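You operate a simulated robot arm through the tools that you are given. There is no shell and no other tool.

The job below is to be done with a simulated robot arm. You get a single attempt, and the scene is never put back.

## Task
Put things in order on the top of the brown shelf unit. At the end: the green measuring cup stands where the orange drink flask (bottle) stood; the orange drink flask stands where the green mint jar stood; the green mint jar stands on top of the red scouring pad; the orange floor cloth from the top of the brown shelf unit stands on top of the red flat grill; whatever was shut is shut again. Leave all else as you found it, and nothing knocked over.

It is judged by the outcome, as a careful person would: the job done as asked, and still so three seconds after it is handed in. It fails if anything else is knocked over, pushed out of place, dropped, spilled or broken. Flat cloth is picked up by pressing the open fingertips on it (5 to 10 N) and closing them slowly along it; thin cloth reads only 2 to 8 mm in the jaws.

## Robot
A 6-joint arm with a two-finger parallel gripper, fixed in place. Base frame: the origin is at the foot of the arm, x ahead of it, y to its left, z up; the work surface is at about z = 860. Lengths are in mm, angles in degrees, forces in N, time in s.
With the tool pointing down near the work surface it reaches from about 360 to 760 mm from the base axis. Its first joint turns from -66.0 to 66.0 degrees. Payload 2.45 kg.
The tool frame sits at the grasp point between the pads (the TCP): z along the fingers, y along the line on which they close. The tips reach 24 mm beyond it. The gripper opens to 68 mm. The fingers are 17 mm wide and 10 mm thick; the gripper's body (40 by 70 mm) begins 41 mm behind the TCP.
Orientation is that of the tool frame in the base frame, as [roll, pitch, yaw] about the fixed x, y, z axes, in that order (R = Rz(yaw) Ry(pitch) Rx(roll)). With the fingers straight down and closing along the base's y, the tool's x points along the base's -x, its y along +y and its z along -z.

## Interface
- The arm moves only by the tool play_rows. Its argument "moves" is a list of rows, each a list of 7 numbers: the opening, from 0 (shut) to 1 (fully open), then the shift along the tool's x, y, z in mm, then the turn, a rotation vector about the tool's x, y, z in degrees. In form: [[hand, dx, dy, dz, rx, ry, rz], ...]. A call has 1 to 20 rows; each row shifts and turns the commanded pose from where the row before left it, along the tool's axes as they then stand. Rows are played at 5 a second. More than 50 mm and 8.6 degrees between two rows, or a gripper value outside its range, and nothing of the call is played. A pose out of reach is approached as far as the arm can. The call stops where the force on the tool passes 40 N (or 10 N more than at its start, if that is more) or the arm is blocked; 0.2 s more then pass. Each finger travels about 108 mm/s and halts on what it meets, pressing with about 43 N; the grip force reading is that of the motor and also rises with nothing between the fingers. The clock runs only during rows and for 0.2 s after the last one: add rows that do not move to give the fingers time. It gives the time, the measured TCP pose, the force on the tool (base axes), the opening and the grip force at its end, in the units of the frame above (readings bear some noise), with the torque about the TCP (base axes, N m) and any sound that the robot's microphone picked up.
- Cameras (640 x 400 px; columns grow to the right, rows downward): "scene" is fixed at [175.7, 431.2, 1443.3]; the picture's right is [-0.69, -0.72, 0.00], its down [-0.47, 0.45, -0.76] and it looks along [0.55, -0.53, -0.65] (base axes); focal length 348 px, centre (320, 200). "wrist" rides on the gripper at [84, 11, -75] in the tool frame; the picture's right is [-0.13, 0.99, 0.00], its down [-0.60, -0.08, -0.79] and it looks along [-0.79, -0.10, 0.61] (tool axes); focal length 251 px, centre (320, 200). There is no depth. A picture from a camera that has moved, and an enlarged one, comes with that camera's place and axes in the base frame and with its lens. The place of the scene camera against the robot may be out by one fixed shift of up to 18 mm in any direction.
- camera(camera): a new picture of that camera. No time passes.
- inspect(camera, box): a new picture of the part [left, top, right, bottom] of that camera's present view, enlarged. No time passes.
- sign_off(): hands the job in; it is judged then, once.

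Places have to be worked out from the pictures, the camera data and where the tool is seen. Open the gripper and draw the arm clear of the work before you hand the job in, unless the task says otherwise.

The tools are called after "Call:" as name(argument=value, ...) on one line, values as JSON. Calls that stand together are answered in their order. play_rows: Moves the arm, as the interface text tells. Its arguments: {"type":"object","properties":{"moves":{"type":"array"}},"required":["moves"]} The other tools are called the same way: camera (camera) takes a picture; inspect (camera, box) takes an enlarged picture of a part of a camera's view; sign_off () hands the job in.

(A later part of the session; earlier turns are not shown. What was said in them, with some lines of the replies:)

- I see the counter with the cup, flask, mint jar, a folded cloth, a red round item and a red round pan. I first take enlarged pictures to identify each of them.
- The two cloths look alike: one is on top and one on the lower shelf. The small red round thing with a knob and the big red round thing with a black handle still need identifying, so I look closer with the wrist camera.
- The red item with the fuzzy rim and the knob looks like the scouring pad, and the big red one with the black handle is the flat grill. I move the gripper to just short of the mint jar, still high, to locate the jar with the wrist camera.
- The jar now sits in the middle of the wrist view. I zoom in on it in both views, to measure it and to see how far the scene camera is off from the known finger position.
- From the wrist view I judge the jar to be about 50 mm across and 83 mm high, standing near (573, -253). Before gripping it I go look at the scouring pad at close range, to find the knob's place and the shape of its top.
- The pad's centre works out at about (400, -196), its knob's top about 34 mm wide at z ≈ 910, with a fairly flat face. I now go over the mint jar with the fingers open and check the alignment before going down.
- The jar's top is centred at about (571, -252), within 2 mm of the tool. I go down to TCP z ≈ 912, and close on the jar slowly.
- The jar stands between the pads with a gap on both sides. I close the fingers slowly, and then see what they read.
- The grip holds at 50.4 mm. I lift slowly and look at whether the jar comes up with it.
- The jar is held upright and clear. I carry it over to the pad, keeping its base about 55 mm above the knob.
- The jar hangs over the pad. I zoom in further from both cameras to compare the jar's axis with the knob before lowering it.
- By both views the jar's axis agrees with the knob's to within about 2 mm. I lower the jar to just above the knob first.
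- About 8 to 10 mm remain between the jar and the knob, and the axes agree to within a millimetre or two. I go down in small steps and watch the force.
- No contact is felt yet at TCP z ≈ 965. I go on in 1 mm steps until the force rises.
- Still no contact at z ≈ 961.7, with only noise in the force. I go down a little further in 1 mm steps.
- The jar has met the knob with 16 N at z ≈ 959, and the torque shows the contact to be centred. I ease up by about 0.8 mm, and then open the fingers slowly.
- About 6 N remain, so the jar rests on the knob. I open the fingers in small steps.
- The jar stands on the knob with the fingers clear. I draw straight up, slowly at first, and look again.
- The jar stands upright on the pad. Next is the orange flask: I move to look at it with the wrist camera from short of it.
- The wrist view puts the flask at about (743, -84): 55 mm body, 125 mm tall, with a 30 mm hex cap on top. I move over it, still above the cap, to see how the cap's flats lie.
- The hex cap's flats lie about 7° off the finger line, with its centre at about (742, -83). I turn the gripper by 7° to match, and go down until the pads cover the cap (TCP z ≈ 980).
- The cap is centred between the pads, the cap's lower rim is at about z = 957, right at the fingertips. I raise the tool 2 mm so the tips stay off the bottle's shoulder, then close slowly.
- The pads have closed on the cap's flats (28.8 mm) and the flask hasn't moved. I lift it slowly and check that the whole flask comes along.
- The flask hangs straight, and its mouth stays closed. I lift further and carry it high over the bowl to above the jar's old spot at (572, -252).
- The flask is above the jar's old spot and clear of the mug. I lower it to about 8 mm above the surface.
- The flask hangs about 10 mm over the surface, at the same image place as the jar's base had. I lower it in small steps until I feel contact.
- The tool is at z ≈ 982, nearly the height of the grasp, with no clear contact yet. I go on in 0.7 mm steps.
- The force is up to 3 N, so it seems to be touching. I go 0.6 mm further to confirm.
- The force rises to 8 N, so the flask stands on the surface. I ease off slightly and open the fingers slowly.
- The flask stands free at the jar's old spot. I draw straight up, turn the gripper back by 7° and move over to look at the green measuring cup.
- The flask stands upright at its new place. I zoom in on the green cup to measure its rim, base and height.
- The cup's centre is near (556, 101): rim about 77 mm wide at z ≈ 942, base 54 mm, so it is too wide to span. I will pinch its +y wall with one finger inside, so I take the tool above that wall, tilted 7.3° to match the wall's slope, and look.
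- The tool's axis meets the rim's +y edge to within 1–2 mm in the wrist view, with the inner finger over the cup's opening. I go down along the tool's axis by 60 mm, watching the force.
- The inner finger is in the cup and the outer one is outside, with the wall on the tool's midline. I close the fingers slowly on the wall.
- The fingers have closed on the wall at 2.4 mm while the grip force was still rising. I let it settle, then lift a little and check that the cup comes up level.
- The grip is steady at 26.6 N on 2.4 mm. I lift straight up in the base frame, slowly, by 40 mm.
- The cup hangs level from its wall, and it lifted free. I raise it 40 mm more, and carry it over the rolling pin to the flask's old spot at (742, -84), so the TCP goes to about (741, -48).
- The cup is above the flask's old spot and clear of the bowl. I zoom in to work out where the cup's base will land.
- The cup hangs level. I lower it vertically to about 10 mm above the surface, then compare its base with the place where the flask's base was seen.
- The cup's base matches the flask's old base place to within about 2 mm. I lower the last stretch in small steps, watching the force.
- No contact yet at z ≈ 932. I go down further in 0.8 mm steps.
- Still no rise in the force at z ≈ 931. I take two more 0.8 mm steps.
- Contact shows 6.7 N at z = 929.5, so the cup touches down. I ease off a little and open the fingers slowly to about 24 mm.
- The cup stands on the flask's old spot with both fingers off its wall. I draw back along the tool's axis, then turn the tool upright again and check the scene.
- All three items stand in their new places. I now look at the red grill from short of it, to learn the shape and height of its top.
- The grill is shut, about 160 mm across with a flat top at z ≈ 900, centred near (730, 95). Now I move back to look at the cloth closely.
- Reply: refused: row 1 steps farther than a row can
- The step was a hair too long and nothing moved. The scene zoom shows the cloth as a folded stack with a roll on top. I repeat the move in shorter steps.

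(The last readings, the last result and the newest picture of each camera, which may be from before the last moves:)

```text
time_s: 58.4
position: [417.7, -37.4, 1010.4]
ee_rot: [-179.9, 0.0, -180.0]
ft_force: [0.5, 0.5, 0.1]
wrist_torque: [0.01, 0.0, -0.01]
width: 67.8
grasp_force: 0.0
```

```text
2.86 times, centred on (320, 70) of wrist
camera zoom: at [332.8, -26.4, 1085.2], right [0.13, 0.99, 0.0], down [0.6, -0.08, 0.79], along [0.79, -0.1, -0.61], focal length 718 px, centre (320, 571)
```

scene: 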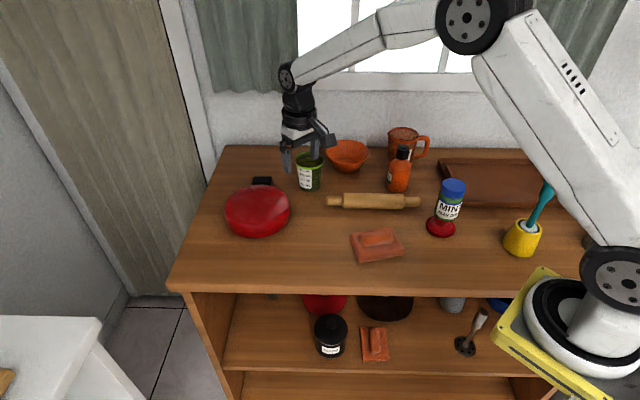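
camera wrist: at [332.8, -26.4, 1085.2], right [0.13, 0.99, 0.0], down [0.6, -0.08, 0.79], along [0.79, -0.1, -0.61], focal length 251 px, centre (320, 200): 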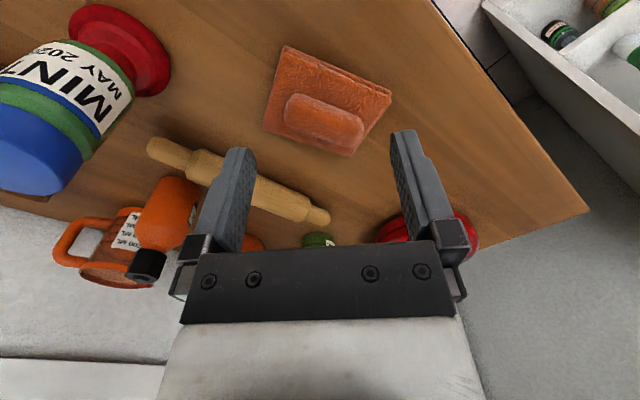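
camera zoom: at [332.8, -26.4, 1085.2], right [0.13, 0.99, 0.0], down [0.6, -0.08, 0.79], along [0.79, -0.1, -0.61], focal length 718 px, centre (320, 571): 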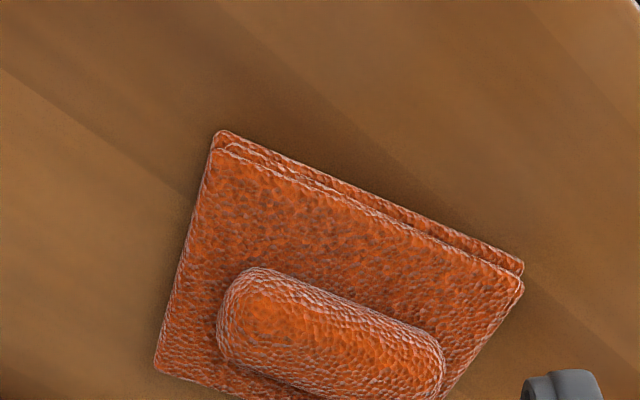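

I need the cloth's whole outline, so I take a slightly lower part of the same view enlarged.

Call:
inspect(camera="wrist", box=[252, 36, 404, 164])

```text
3.12 times, centred on (328, 100) of wrist
camera zoom: at [332.8, -26.4, 1085.2], right [0.13, 0.99, 0.0], down [0.6, -0.08, 0.79], along [0.79, -0.1, -0.61], focal length 786 px, centre (295, 512)
```

zoom: 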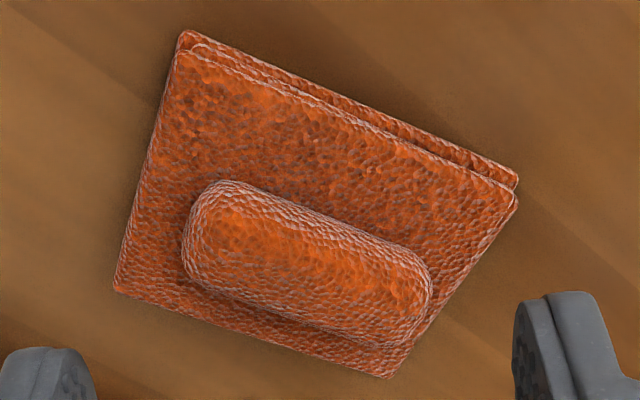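

The cloth is about 101 × 79 mm, centred at (474, -42), with its long side and its roll at 60° to base x; the roll is some 30 mm wide. I move above it and turn the gripper 60° so that the fingers close across the roll.

Call:
play_rows(moves=[[1, -28, -2.3, 10, 0, 0, 0], [1, -28.3, -2.3, 10, 0, 0, 0], [1, 0, 0, 0, 0, 0, -8.57], [1, 0, 0, 0, 0, 0, -8.57], [1, 0, 0, 0, 0, 0, -8.57], [1, 0, 0, 0, 0, 0, -8.57], [1, 0, 0, 0, 0, 0, -8.57], [1, 0, 0, 0, 0, 0, -8.57], [1, 0, 0, 0, 0, 0, -8.57], [1, 0, 0, 0, 0, 0, 0]])

Call:
camera(camera="wrist")

Call:
inspect(camera="wrist", box=[200, 0, 440, 180])

Call:
camera(camera="scene")

```text
time_s: 60.6
position: [473.7, -41.7, 989.5]
ee_rot: [180.0, 0.1, -119.9]
ft_force: [-0.7, 0.2, -0.6]
wrist_torque: [0.0, -0.02, 0.04]
width: 68.2
grasp_force: 0.0
```

```text
taken
camera wrist: at [422.8, -109.0, 1065.5], right [-0.8, 0.61, 0.0], down [0.37, 0.48, 0.79], along [0.48, 0.63, -0.61], focal length 251 px, centre (320, 200)
```

wrist: 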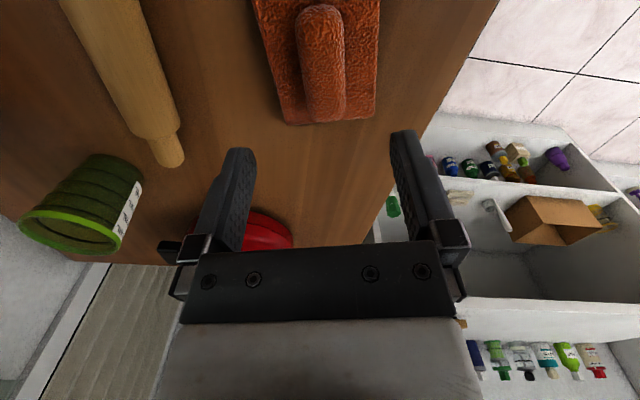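

```text
2.22 times, centred on (320, 90) of wrist
camera zoom: at [422.8, -109.0, 1065.5], right [-0.8, 0.61, 0.0], down [0.37, 0.48, 0.79], along [0.48, 0.63, -0.61], focal length 559 px, centre (320, 444)
```

zoom: 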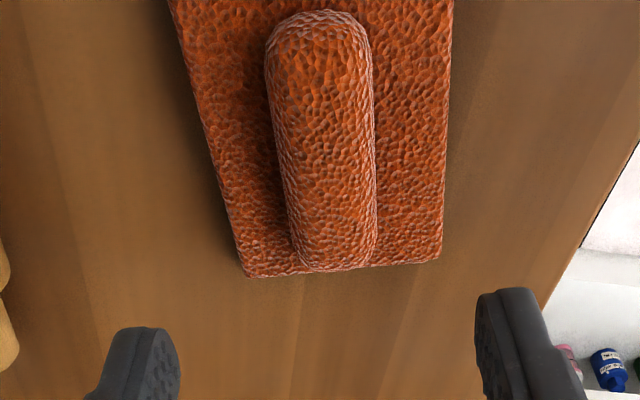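

```text
taken
```

scene: 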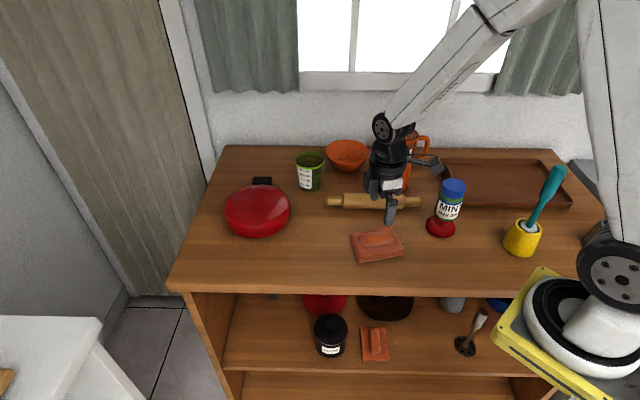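

The roll lies along the tool's x axis, with its middle about 2 mm to tool +y and a few mm ahead. I shift by that, close the fingers partly to 51 mm and go down to just above the cloth.

Call:
play_rows(moves=[[0.9, -3, 2, 10, 0, 0, 0], [0.75, 0, 0, 25, 0, 0, 0], [0.75, 0, 0, 25, 0, 0, 0], [0.75, 0, 0, 15, 0, 0, 0], [0.75, 0, 0, 7, 0, 0, 0], [0.75, 0, 0, 0, 0, 0, 0], [0.75, 0, 0, 0, 0, 0, 0]])

Call:
camera(camera="wrist")

Call:
inspect(camera="scene", box=[330, 190, 450, 280])

```text
time_s: 62.2
position: [472.3, -39.3, 909.7]
ee_rot: [-180.0, 0.0, -120.0]
ft_force: [-0.2, -0.8, -0.7]
wrist_torque: [0.03, -0.03, 0.01]
width: 51.3
grasp_force: 0.1
```

```text
taken
camera wrist: at [422.2, -105.2, 983.8], right [-0.79, 0.61, 0.0], down [0.37, 0.48, 0.79], along [0.48, 0.63, -0.61], focal length 251 px, centre (320, 200)
```

wrist: 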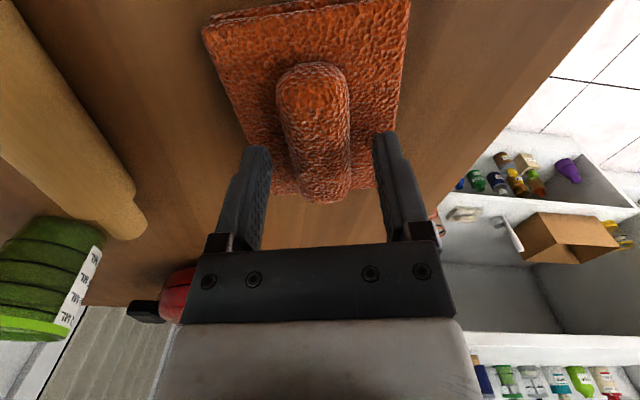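

```text
4.44 times, centred on (390, 235) of scene
camera zoom: at [175.7, 431.2, 1443.3], right [-0.69, -0.72, 0.0], down [-0.47, 0.45, -0.76], along [0.55, -0.53, -0.65], focal length 1548 px, centre (9, 44)
```

zoom: 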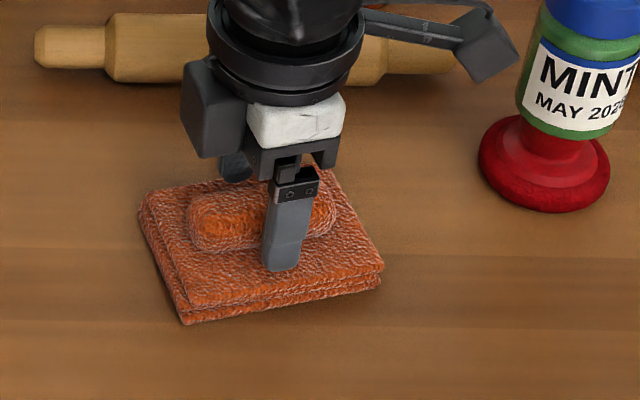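

The fingers straddle the roll and are clear of the mint jar. I shift 3 mm along the roll and go down in small steps to find the top of the folded layer with the fingertips.

Call:
play_rows(moves=[[0.75, -3, 0, 3, 0, 0, 0], [0.75, 0, 0, 3, 0, 0, 0], [0.75, 0, 0, 2, 0, 0, 0], [0.75, 0, 0, 0, 0, 0, 0]])

```text
time_s: 63.2
position: [474.9, -33.7, 900.6]
ee_rot: [-180.0, 0.0, -120.0]
ft_force: [-0.8, 0.0, -0.1]
wrist_torque: [0.0, 0.0, -0.03]
width: 51.1
grasp_force: 0.0
```

No contact yet with the tips at about z = 876. I continue down in 1 mm steps.

Call:
play_rows(moves=[[0.75, 1.5, 0, 1, 0, 0, 0], [0.75, 0, 0, 1, 0, 0, 0], [0.75, 0, 0, 1, 0, 0, 0], [0.75, 0, 0, 0, 0, 0, 0]])

```text
time_s: 64.0
position: [474.5, -36.0, 899.8]
ee_rot: [-180.0, 0.0, -120.0]
ft_force: [-4.1, 1.8, 14.2]
wrist_torque: [0.08, 0.2, -0.01]
width: 51.1
grasp_force: 0.2
stopped in row 4: the force on the tool passed its limit at 43 N (the readings are from after the stop); the commanded pose is now the measured one
```

The tips met a firm surface at z ≈ 876, so the cloth is fairly stiff. I rise 2 mm to relieve the press and look before closing.

Call:
play_rows(moves=[[0.75, 0, 0, -2, 0, 0, 0], [0.75, 0, 0, 0, 0, 0, 0]])

Call:
camera(camera="wrist")

Call:
inspect(camera="scene", box=[330, 190, 450, 280])

```text
time_s: 64.6
position: [474.3, -36.6, 900.3]
ee_rot: [-179.9, 0.1, -120.0]
ft_force: [0.4, -0.2, 0.5]
wrist_torque: [0.01, -0.02, 0.04]
width: 50.8
grasp_force: 0.1
```

```text
taken
camera wrist: at [423.6, -103.3, 976.0], right [-0.79, 0.61, 0.0], down [0.37, 0.48, 0.79], along [0.48, 0.63, -0.61], focal length 251 px, centre (320, 200)
```

wrist: 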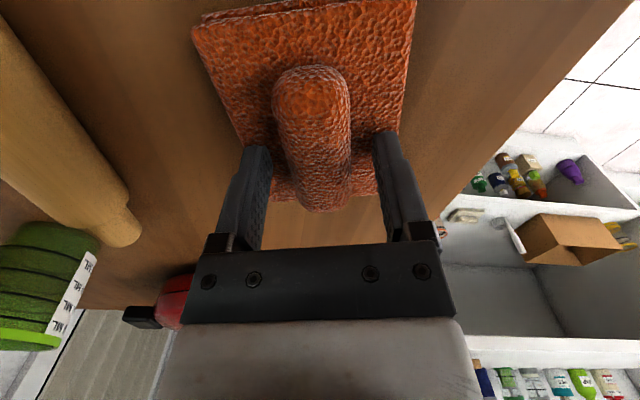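

```text
4.44 times, centred on (390, 235) of scene
camera zoom: at [175.7, 431.2, 1443.3], right [-0.69, -0.72, 0.0], down [-0.47, 0.45, -0.76], along [0.55, -0.53, -0.65], focal length 1548 px, centre (9, 44)
```

zoom: 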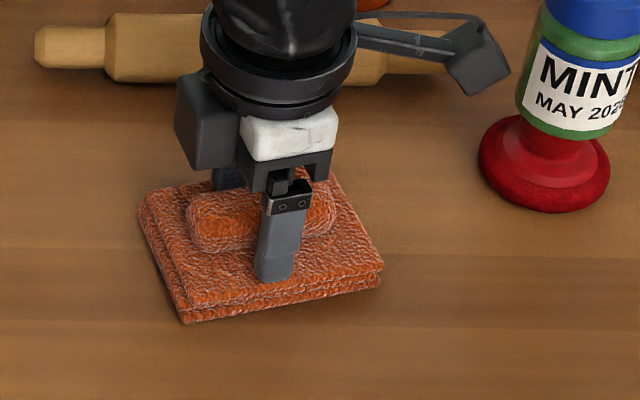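

The cloth stayed in place and the fingers straddle the roll near its middle. I close slowly on the roll.

Call:
play_rows(moves=[[0.68, 0, 0, 0, 0, 0, 0], [0.62, 0, 0, 0, 0, 0, 0], [0.57, 0, 0, 0, 0, 0, 0], [0.53, 0, 0, 0, 0, 0, 0], [0.49, 0, 0, 0, 0, 0, 0], [0.45, 0, 0, 0, 0, 0, 0], [0.41, 0, 0, 0, 0, 0, 0], [0.37, 0, 0, 0, 0, 0, 0], [0.33, 0, 0, 0, 0, 0, 0], [0.28, 0, 0, 0, 0, 0, 0], [0.28, 0, 0, 0, 0, 0, 0]])

Call:
camera(camera="wrist")

Call:
inspect(camera="scene", box=[330, 190, 450, 280])

```text
time_s: 67.0
position: [474.3, -36.8, 900.5]
ee_rot: [-180.0, 0.1, -119.9]
ft_force: [-1.1, -0.1, 0.1]
wrist_torque: [0.04, 0.05, -0.02]
width: 29.0
grasp_force: 43.2
```

```text
taken
camera wrist: at [423.6, -103.3, 976.1], right [-0.79, 0.61, 0.0], down [0.37, 0.48, 0.79], along [0.48, 0.63, -0.61], focal length 251 px, centre (320, 200)
```

wrist: 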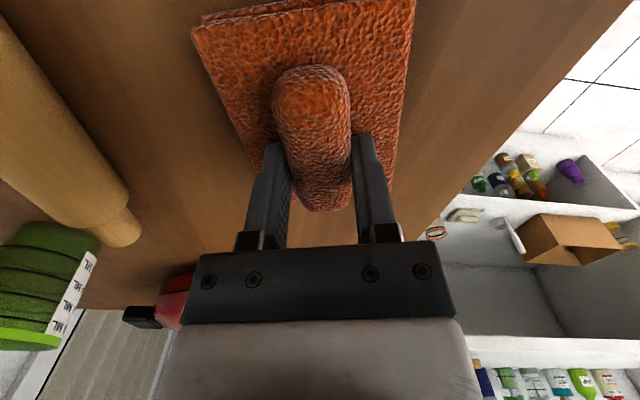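

```text
4.44 times, centred on (390, 235) of scene
camera zoom: at [175.7, 431.2, 1443.3], right [-0.69, -0.72, 0.0], down [-0.47, 0.45, -0.76], along [0.55, -0.53, -0.65], focal length 1548 px, centre (9, 44)
```

zoom: 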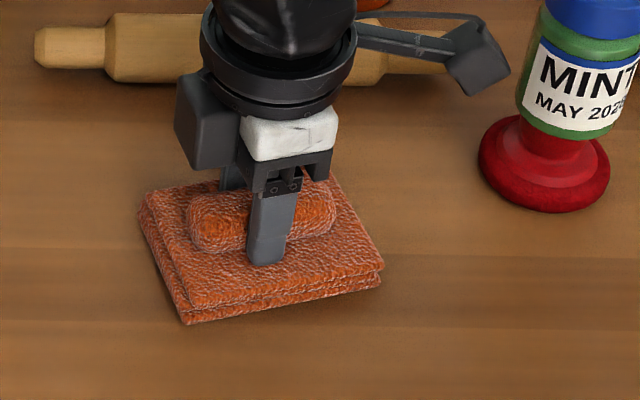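

The grip holds the roll at 29 mm with 43 N. I lift slowly by 40 mm and check whether the cloth comes up with it.

Call:
play_rows(moves=[[0.28, 0, 0, -3, 0, 0, 0], [0.28, 0, 0, -7, 0, 0, 0], [0.28, 0, 0, -15, 0, 0, 0], [0.28, 0, 0, -15, 0, 0, 0], [0.28, 0, 0, 0, 0, 0, 0]])

Call:
camera(camera="wrist")

Call:
inspect(camera="scene", box=[330, 170, 450, 280])

```text
time_s: 68.2
position: [474.2, -36.4, 940.8]
ee_rot: [-179.9, 0.0, -120.0]
ft_force: [0.4, 0.3, -0.3]
wrist_torque: [-0.01, 0.0, 0.04]
width: 29.1
grasp_force: 42.9
```

```text
taken
camera wrist: at [424.0, -103.5, 1016.3], right [-0.79, 0.61, 0.0], down [0.37, 0.48, 0.79], along [0.48, 0.63, -0.61], focal length 251 px, centre (320, 200)
```

wrist: 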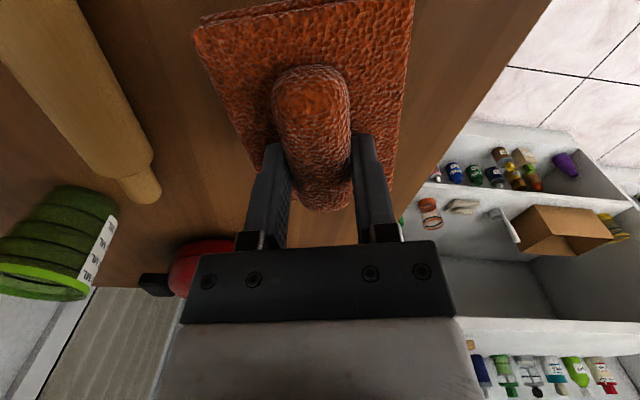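

```text
3.64 times, centred on (390, 225) of scene
camera zoom: at [175.7, 431.2, 1443.3], right [-0.69, -0.72, 0.0], down [-0.47, 0.45, -0.76], along [0.55, -0.53, -0.65], focal length 1266 px, centre (66, 109)
```

zoom: 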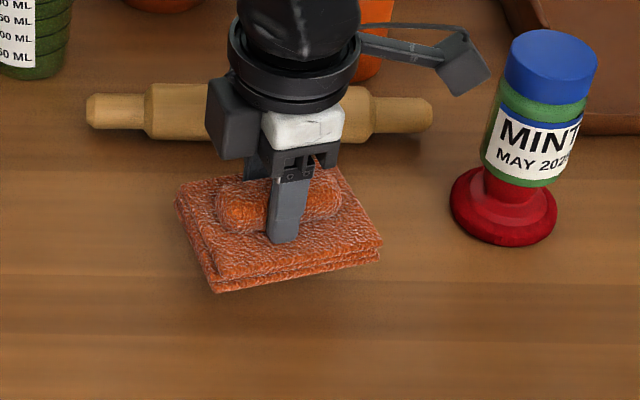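

The whole cloth hangs firmly and level from its roll. I lift it another 50 mm and carry it over to the grill's centre, (728, 97).

Call:
play_rows(moves=[[0.28, 0, 0, -20, 0, 0, 0], [0.28, 0, 0, -30, 0, 0, 0], [0.28, -17, -10.6, 0, 0, 0, 0], [0.28, -30, -18.8, 0, 0, 0, 0], [0.28, -33, -20.6, 0, 0, 0, 0], [0.28, -33, -20.6, 0, 0, 0, 0], [0.28, -33, -20.6, 0, 0, 0, 0], [0.28, -33, -20.6, 0, 0, 0, 0], [0.28, -33, -20.6, 0, 0, 0, 0], [0.28, -20, -12.5, 0, 0, 0, 0], [0.28, -12.7, -8.1, 0, 0, 0, 0], [0.28, 0, 0, 0, 0, 0, 0], [0.28, 0, 0, 0, 0, 0, 0]])

Call:
camera(camera="wrist")

Call:
camera(camera="scene")

Call:
inspect(camera="scene", box=[200, 130, 330, 250])

```text
time_s: 71.0
position: [729.4, 98.7, 990.8]
ee_rot: [-179.9, 0.0, -120.0]
ft_force: [0.1, -0.3, -0.5]
wrist_torque: [0.0, -0.02, 0.0]
width: 28.9
grasp_force: 43.3
```

```text
taken
camera wrist: at [679.2, 31.9, 1066.5], right [-0.79, 0.61, 0.0], down [0.37, 0.48, 0.79], along [0.48, 0.63, -0.61], focal length 251 px, centre (320, 200)
```

wrist: 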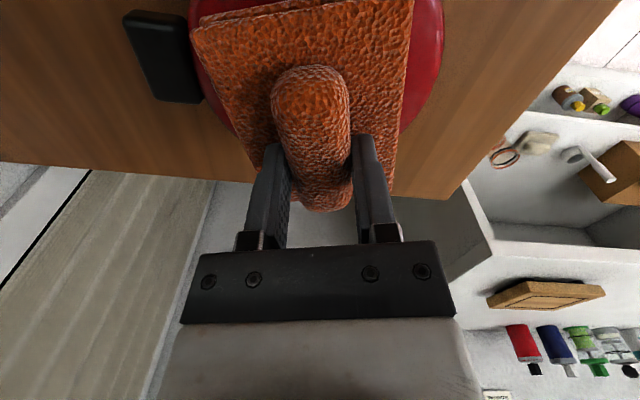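

```text
taken
```

scene: 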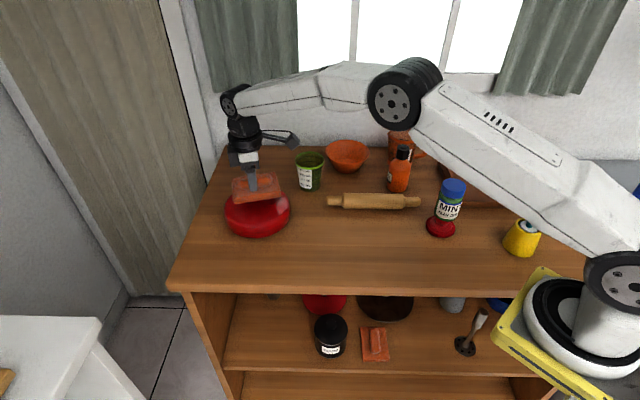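

```text
3.33 times, centred on (265, 190) of scene
camera zoom: at [175.7, 431.2, 1443.3], right [-0.69, -0.72, 0.0], down [-0.47, 0.45, -0.76], along [0.55, -0.53, -0.65], focal length 1161 px, centre (503, 233)
```

zoom: 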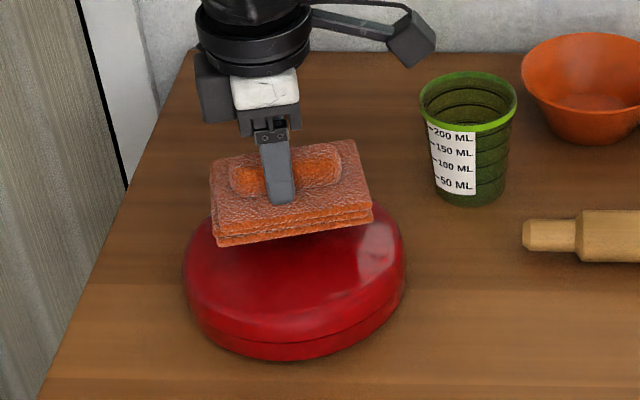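

The cloth is over the grill. From the silhouettes I put the grill's centre at about (733, 97), so I shift 4 mm outward and lower the cloth to some 15 mm above the grill's top.

Call:
play_rows(moves=[[0.28, -2.3, -3.3, 5, 0, 0, 0], [0.28, 0, 0, 10, 0, 0, 0], [0.28, 0, 0, 8, 0, 0, 0], [0.28, 0, 0, 4, 0, 0, 0], [0.28, 0, 0, 0, 0, 0, 0], [0.28, 0, 0, 0, 0, 0, 0]])

Call:
inspect(camera="scene", box=[200, 130, 330, 250])

Call:
camera(camera="wrist")

```text
time_s: 72.4
position: [735.2, 98.7, 964.3]
ee_rot: [-179.8, 0.0, -120.0]
ft_force: [0.3, 0.1, -0.6]
wrist_torque: [0.03, 0.02, 0.0]
width: 29.1
grasp_force: 43.2
```

```text
3.33 times, centred on (265, 190) of scene
camera zoom: at [175.7, 431.2, 1443.3], right [-0.69, -0.72, 0.0], down [-0.47, 0.45, -0.76], along [0.55, -0.53, -0.65], focal length 1161 px, centre (503, 233)
```

zoom: 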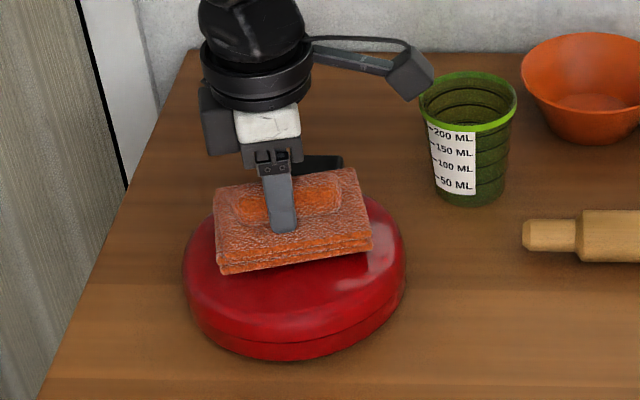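

```text
taken
camera wrist: at [682.6, 31.9, 1039.5], right [-0.79, 0.61, 0.0], down [0.37, 0.48, 0.79], along [0.48, 0.63, -0.61], focal length 251 px, centre (320, 200)
```

wrist: 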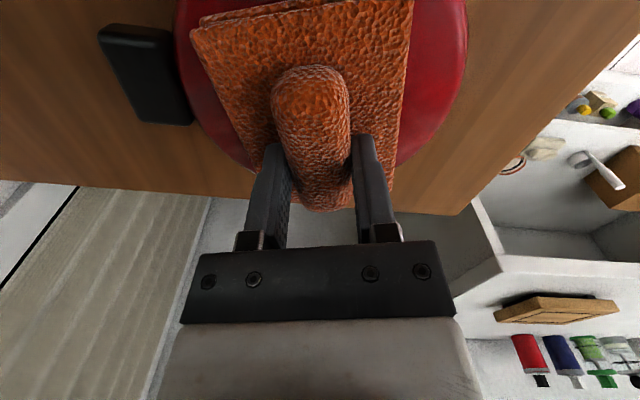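

The cloth is well centred over the grill with about 15–20 mm to go. I lower it in steps, first 10 mm.

Call:
play_rows(moves=[[0.28, 0, 0, 4, 0, 0, 0], [0.28, 0, 0, 3, 0, 0, 0], [0.28, 0, 0, 3, 0, 0, 0], [0.28, 0, 0, 0, 0, 0, 0]])

Call:
inspect(camera="scene", box=[200, 130, 330, 250])

```text
time_s: 73.4
position: [733.7, 98.6, 959.4]
ee_rot: [-179.6, 0.2, -120.0]
ft_force: [-11.0, -2.4, 31.2]
wrist_torque: [-0.5, 0.89, -0.04]
width: 28.8
grasp_force: 43.1
```

```text
3.33 times, centred on (265, 190) of scene
camera zoom: at [174.6, 431.0, 1443.5], right [-0.69, -0.72, 0.0], down [-0.47, 0.45, -0.76], along [0.55, -0.53, -0.65], focal length 1161 px, centre (503, 233)
```

zoom: 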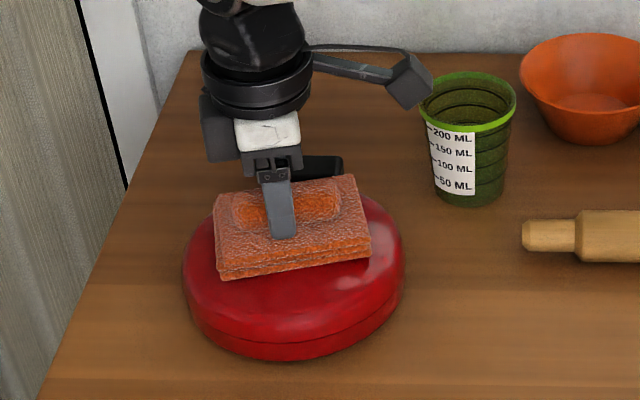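

The cloth touched the grill earlier than I thought, pressing 31 N, so the grill's top is near z ≈ 919. I ease off at once by 4 mm and read again.

Call:
play_rows(moves=[[0.28, 0, 0, -2, 0, 0, 0], [0.28, 0, 0, -2, 0, 0, 0], [0.28, 0, 0, 0, 0, 0, 0]])

Call:
inspect(camera="scene", box=[200, 130, 330, 250])

Call:
camera(camera="wrist")

```text
time_s: 74.2
position: [732.8, 99.3, 958.3]
ee_rot: [-179.6, 0.1, -119.9]
ft_force: [6.1, 0.3, 13.1]
wrist_torque: [0.18, -0.34, -0.04]
width: 29.1
grasp_force: 43.2
```

```text
3.33 times, centred on (265, 190) of scene
camera zoom: at [175.5, 431.1, 1443.4], right [-0.69, -0.72, 0.0], down [-0.47, 0.45, -0.76], along [0.55, -0.53, -0.65], focal length 1161 px, centre (503, 233)
```

zoom: 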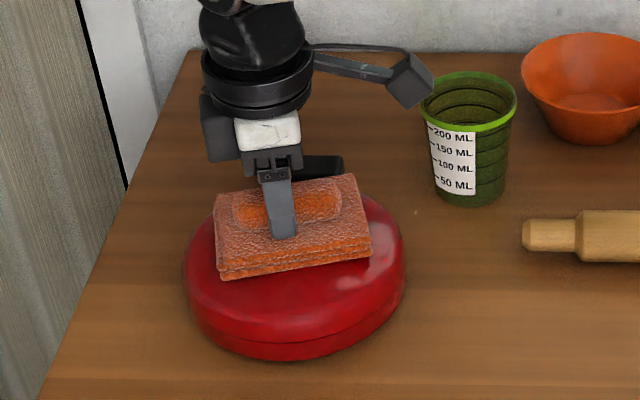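

```text
taken
camera wrist: at [682.9, 32.3, 1033.6], right [-0.79, 0.61, 0.0], down [0.37, 0.48, 0.8], along [0.49, 0.63, -0.61], focal length 251 px, centre (320, 200)
```

wrist: 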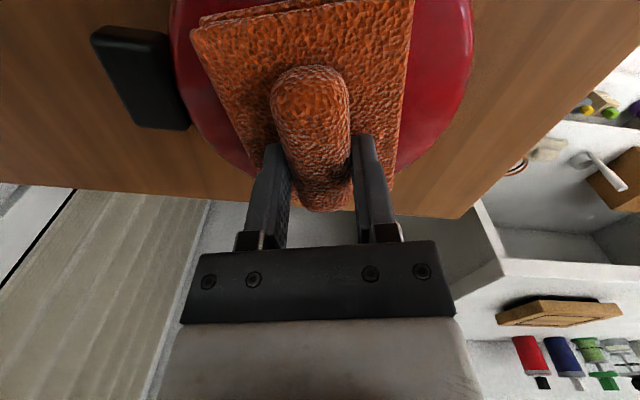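

Contact is broad and flat now with 13 N left. I ease up a little more.

Call:
play_rows(moves=[[0.28, 0, 0, -0.7, 0, 0, 0], [0.28, 0, 0, 0, 0, 0, 0]])

```text
time_s: 74.8
position: [733.0, 99.2, 958.7]
ee_rot: [-179.9, 0.0, -120.0]
ft_force: [3.7, 1.4, 8.2]
wrist_torque: [0.42, -0.43, -0.13]
width: 29.1
grasp_force: 42.8
```

About 8 N remain, carried at the far end of the cloth, so it rests on the grill. I open the fingers slowly to let it settle.

Call:
play_rows(moves=[[0.38, 0, 0, 0, 0, 0, 0], [0.41, 0, 0, 0, 0, 0, 0], [0.43, 0, 0, 0, 0, 0, 0], [0.45, 0, 0, 0, 0, 0, 0], [0.48, 0, 0, 0, 0, 0, 0], [0.52, 0, 0, 0, 0, 0, 0], [0.58, 0, 0, 0, 0, 0, 0], [0.66, 0, 0, 0, 0, 0, 0], [0.72, 0, 0, 0, 0, 0, 0], [0.72, 0, 0, 0, 0, 0, 0]])

Call:
camera(camera="wrist")

Call:
inspect(camera="scene", box=[200, 130, 330, 250])

```text
time_s: 77.0
position: [734.7, 101.0, 959.7]
ee_rot: [-179.9, 0.1, -120.1]
ft_force: [0.2, 0.8, 0.6]
wrist_torque: [0.02, -0.04, 0.02]
width: 49.0
grasp_force: 0.1
```

```text
taken
camera wrist: at [682.7, 32.1, 1034.3], right [-0.79, 0.61, 0.0], down [0.37, 0.48, 0.79], along [0.48, 0.63, -0.61], focal length 251 px, centre (320, 200)
```

wrist: 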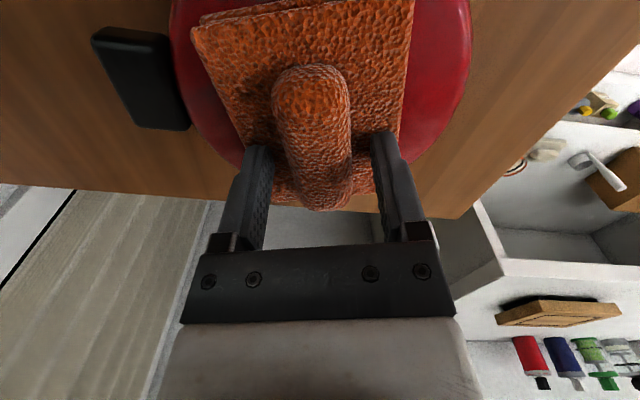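

```text
3.33 times, centred on (265, 190) of scene
camera zoom: at [175.7, 431.2, 1443.3], right [-0.69, -0.72, 0.0], down [-0.47, 0.45, -0.76], along [0.55, -0.53, -0.65], focal length 1161 px, centre (503, 233)
```

zoom: 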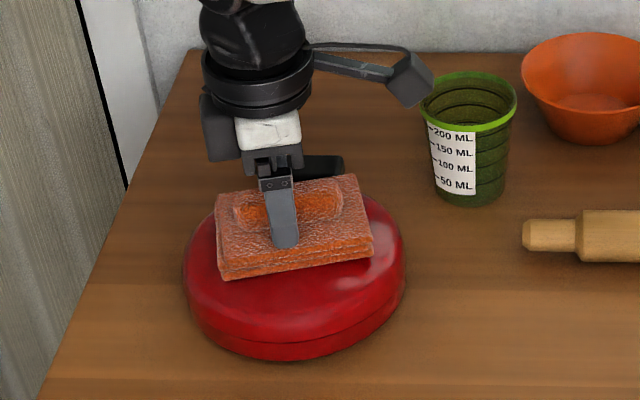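

The cloth lies flat on the shut grill and the fingers are free. I draw straight up and look.

Call:
play_rows(moves=[[0.72, 0, 0, -6, 0, 0, 0], [0.72, 0, 0, -12, 0, 0, 0], [0.72, 0, 0, -20, 0, 0, 0], [0.8, 0, 0, -30, 0, 0, 0], [1, 0, 0, -25, 0, 0, 0], [1, 0, 0, 0, 0, 0, 0]])

Call:
camera(camera="wrist")

Call:
inspect(camera="scene", box=[200, 130, 330, 250])

```text
time_s: 78.4
position: [732.6, 99.5, 1053.4]
ee_rot: [-179.9, 0.1, -120.0]
ft_force: [0.0, 0.0, 0.4]
wrist_torque: [0.01, 0.02, 0.0]
width: 67.8
grasp_force: 0.1
```

```text
taken
camera wrist: at [681.9, 31.7, 1128.2], right [-0.79, 0.61, 0.0], down [0.37, 0.48, 0.79], along [0.48, 0.63, -0.61], focal length 251 px, centre (320, 200)
```

wrist: 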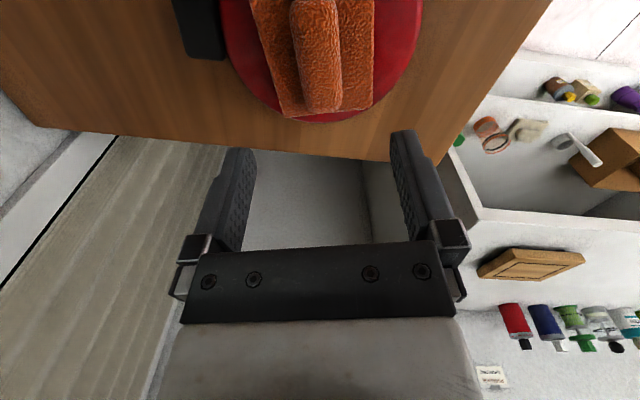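

```text
3.33 times, centred on (265, 190) of scene
camera zoom: at [175.7, 431.2, 1443.3], right [-0.69, -0.72, 0.0], down [-0.47, 0.45, -0.76], along [0.55, -0.53, -0.65], focal length 1161 px, centre (503, 233)
```

zoom: 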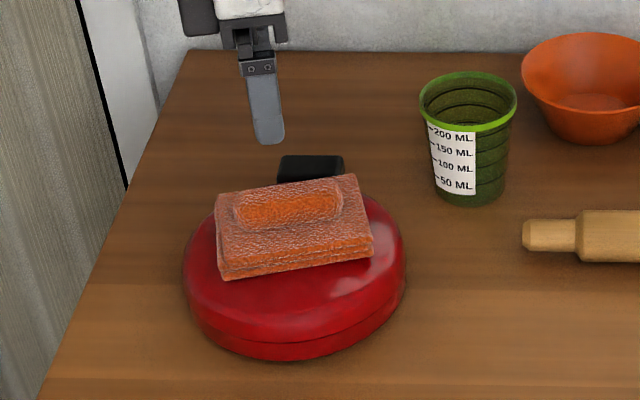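

The cloth rests steadily on the grill, and the grill hasn't moved. I draw the arm up and back, clear of everything, turn the wrist back, and check the whole scene.

Call:
play_rows(moves=[[1, 0, 0, -30, 0, 0, 0], [1, 24, 29, -10, 0, 0, 0], [1, 24, 29, -10, 0, 0, 0], [1, 24, 29, -10, 0, 0, 0], [1, 24, 29, -10, 0, 0, 0], [1, 24, 29, -10, 0, 0, 0], [1, 24, 29, -10, 0, 0, 0], [1, 24, 29, -10, 0, 0, 0], [1, 24, 29, 0, 0, 0, 0], [1, 0, 0, 0, 0, 0, 8.57], [1, 0, 0, 0, 0, 0, 8.57], [1, 0, 0, 0, 0, 0, 8.57], [1, 0, 0, 0, 0, 0, 8.57], [1, 0, 0, 0, 0, 0, 8.57], [1, 0, 0, 0, 0, 0, 8.57], [1, 0, 0, 0, 0, 0, 8.57], [1, 0, 0, 0, 0, 0, 0]])

Call:
camera(camera="scene")

Call:
camera(camera="wrist")

Call:
inspect(camera="scene", box=[360, 120, 520, 250])

```text
time_s: 82.0
position: [436.5, 49.4, 1152.2]
ee_rot: [-180.0, 0.1, 179.9]
ft_force: [0.7, 1.0, -0.6]
wrist_torque: [-0.01, 0.03, 0.02]
width: 68.0
grasp_force: 0.0
```

```text
taken
```

scene: 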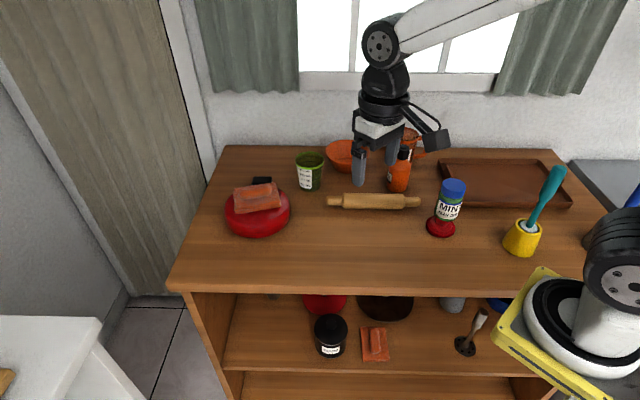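

```text
taken
camera wrist: at [352.7, 60.6, 1226.6], right [0.13, 0.99, 0.0], down [0.6, -0.08, 0.79], along [0.79, -0.1, -0.61], focal length 251 px, centre (320, 200)
```

wrist: 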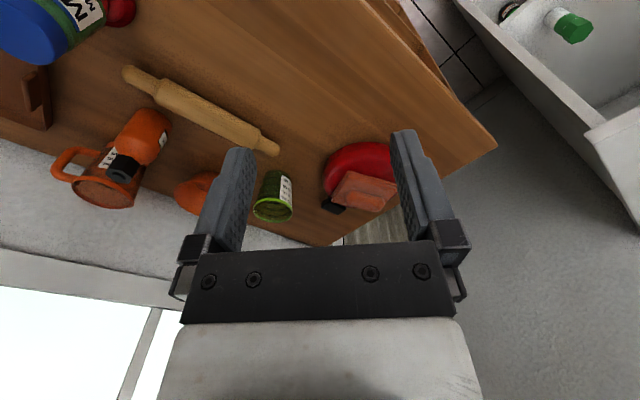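

```text
3.08 times, centred on (440, 185) of scene
camera zoom: at [175.7, 431.2, 1443.3], right [-0.69, -0.72, 0.0], down [-0.47, 0.45, -0.76], along [0.55, -0.53, -0.65], focal length 1072 px, centre (-49, 246)
```

zoom: 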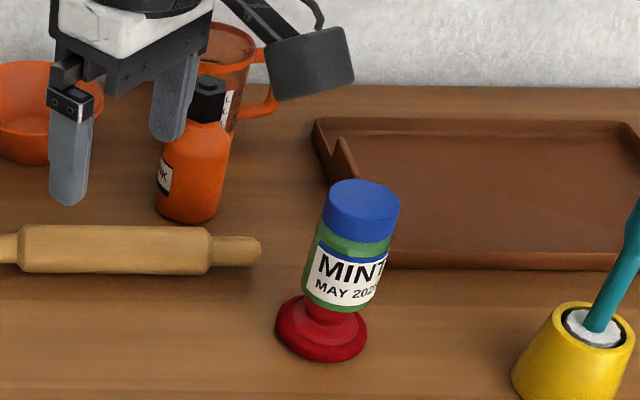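

Everything seems in place. I zoom in once more on the grill with the cloth and on the cup from the wrist camera to check that nothing overhangs or leans.

Call:
inspect(camera="wrist", box=[240, 130, 420, 240])

Call:
inspect(camera="scene", box=[210, 160, 310, 245])

```text
3.56 times, centred on (330, 185) of wrist
camera zoom: at [352.7, 60.6, 1226.6], right [0.13, 0.99, 0.0], down [0.6, -0.08, 0.79], along [0.79, -0.1, -0.61], focal length 894 px, centre (284, 253)
```

zoom: 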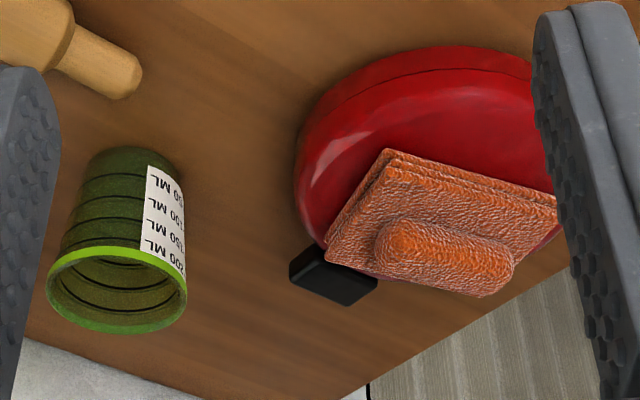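

```text
4.71 times, centred on (260, 202) of scene
camera zoom: at [175.7, 431.2, 1443.3], right [-0.69, -0.72, 0.0], down [-0.47, 0.45, -0.76], along [0.55, -0.53, -0.65], focal length 1639 px, centre (602, 188)
```

zoom: 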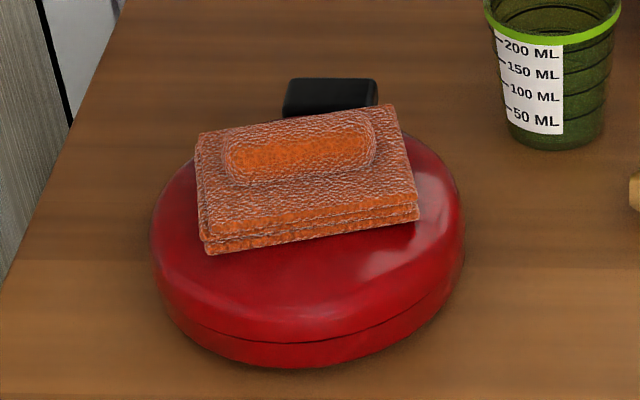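

All four items are where they belong: the mint jar stands upright on the scouring pad, the flask is on the jar's old spot, the cup is on the flask's old spot, and the cloth lies on the shut grill. The gripper is open and high above everything, and nothing else has moved, so I hand the job in.

Call:
sign_off()

```text
The job is handed in.
```

I moved all four items and handed the job in. In the last pictures they all stood steady, and I saw nothing else knocked over or pushed out of place.

- **Green mint jar:** it stands upright on top of the red scouring pad's knob.
- **Orange drink flask:** it stands where the mint jar stood, to within a couple of millimetres by my measurements, with its cap still on.
- **Green measuring cup:** it stands where the flask stood, also within about 2 mm.
- **Orange floor cloth:** the one from the top of the unit lies on the red flat grill, near its centre. The look-alike cloth on the lower shelf is untouched.

While lowering the cloth I touched the grill sooner than expected and pressed on it with about 31 N for a moment. The grill did not shift. I never opened the grill or anything else, so nothing needed shutting again.

The gripper is open and the arm is drawn clear above the unit.
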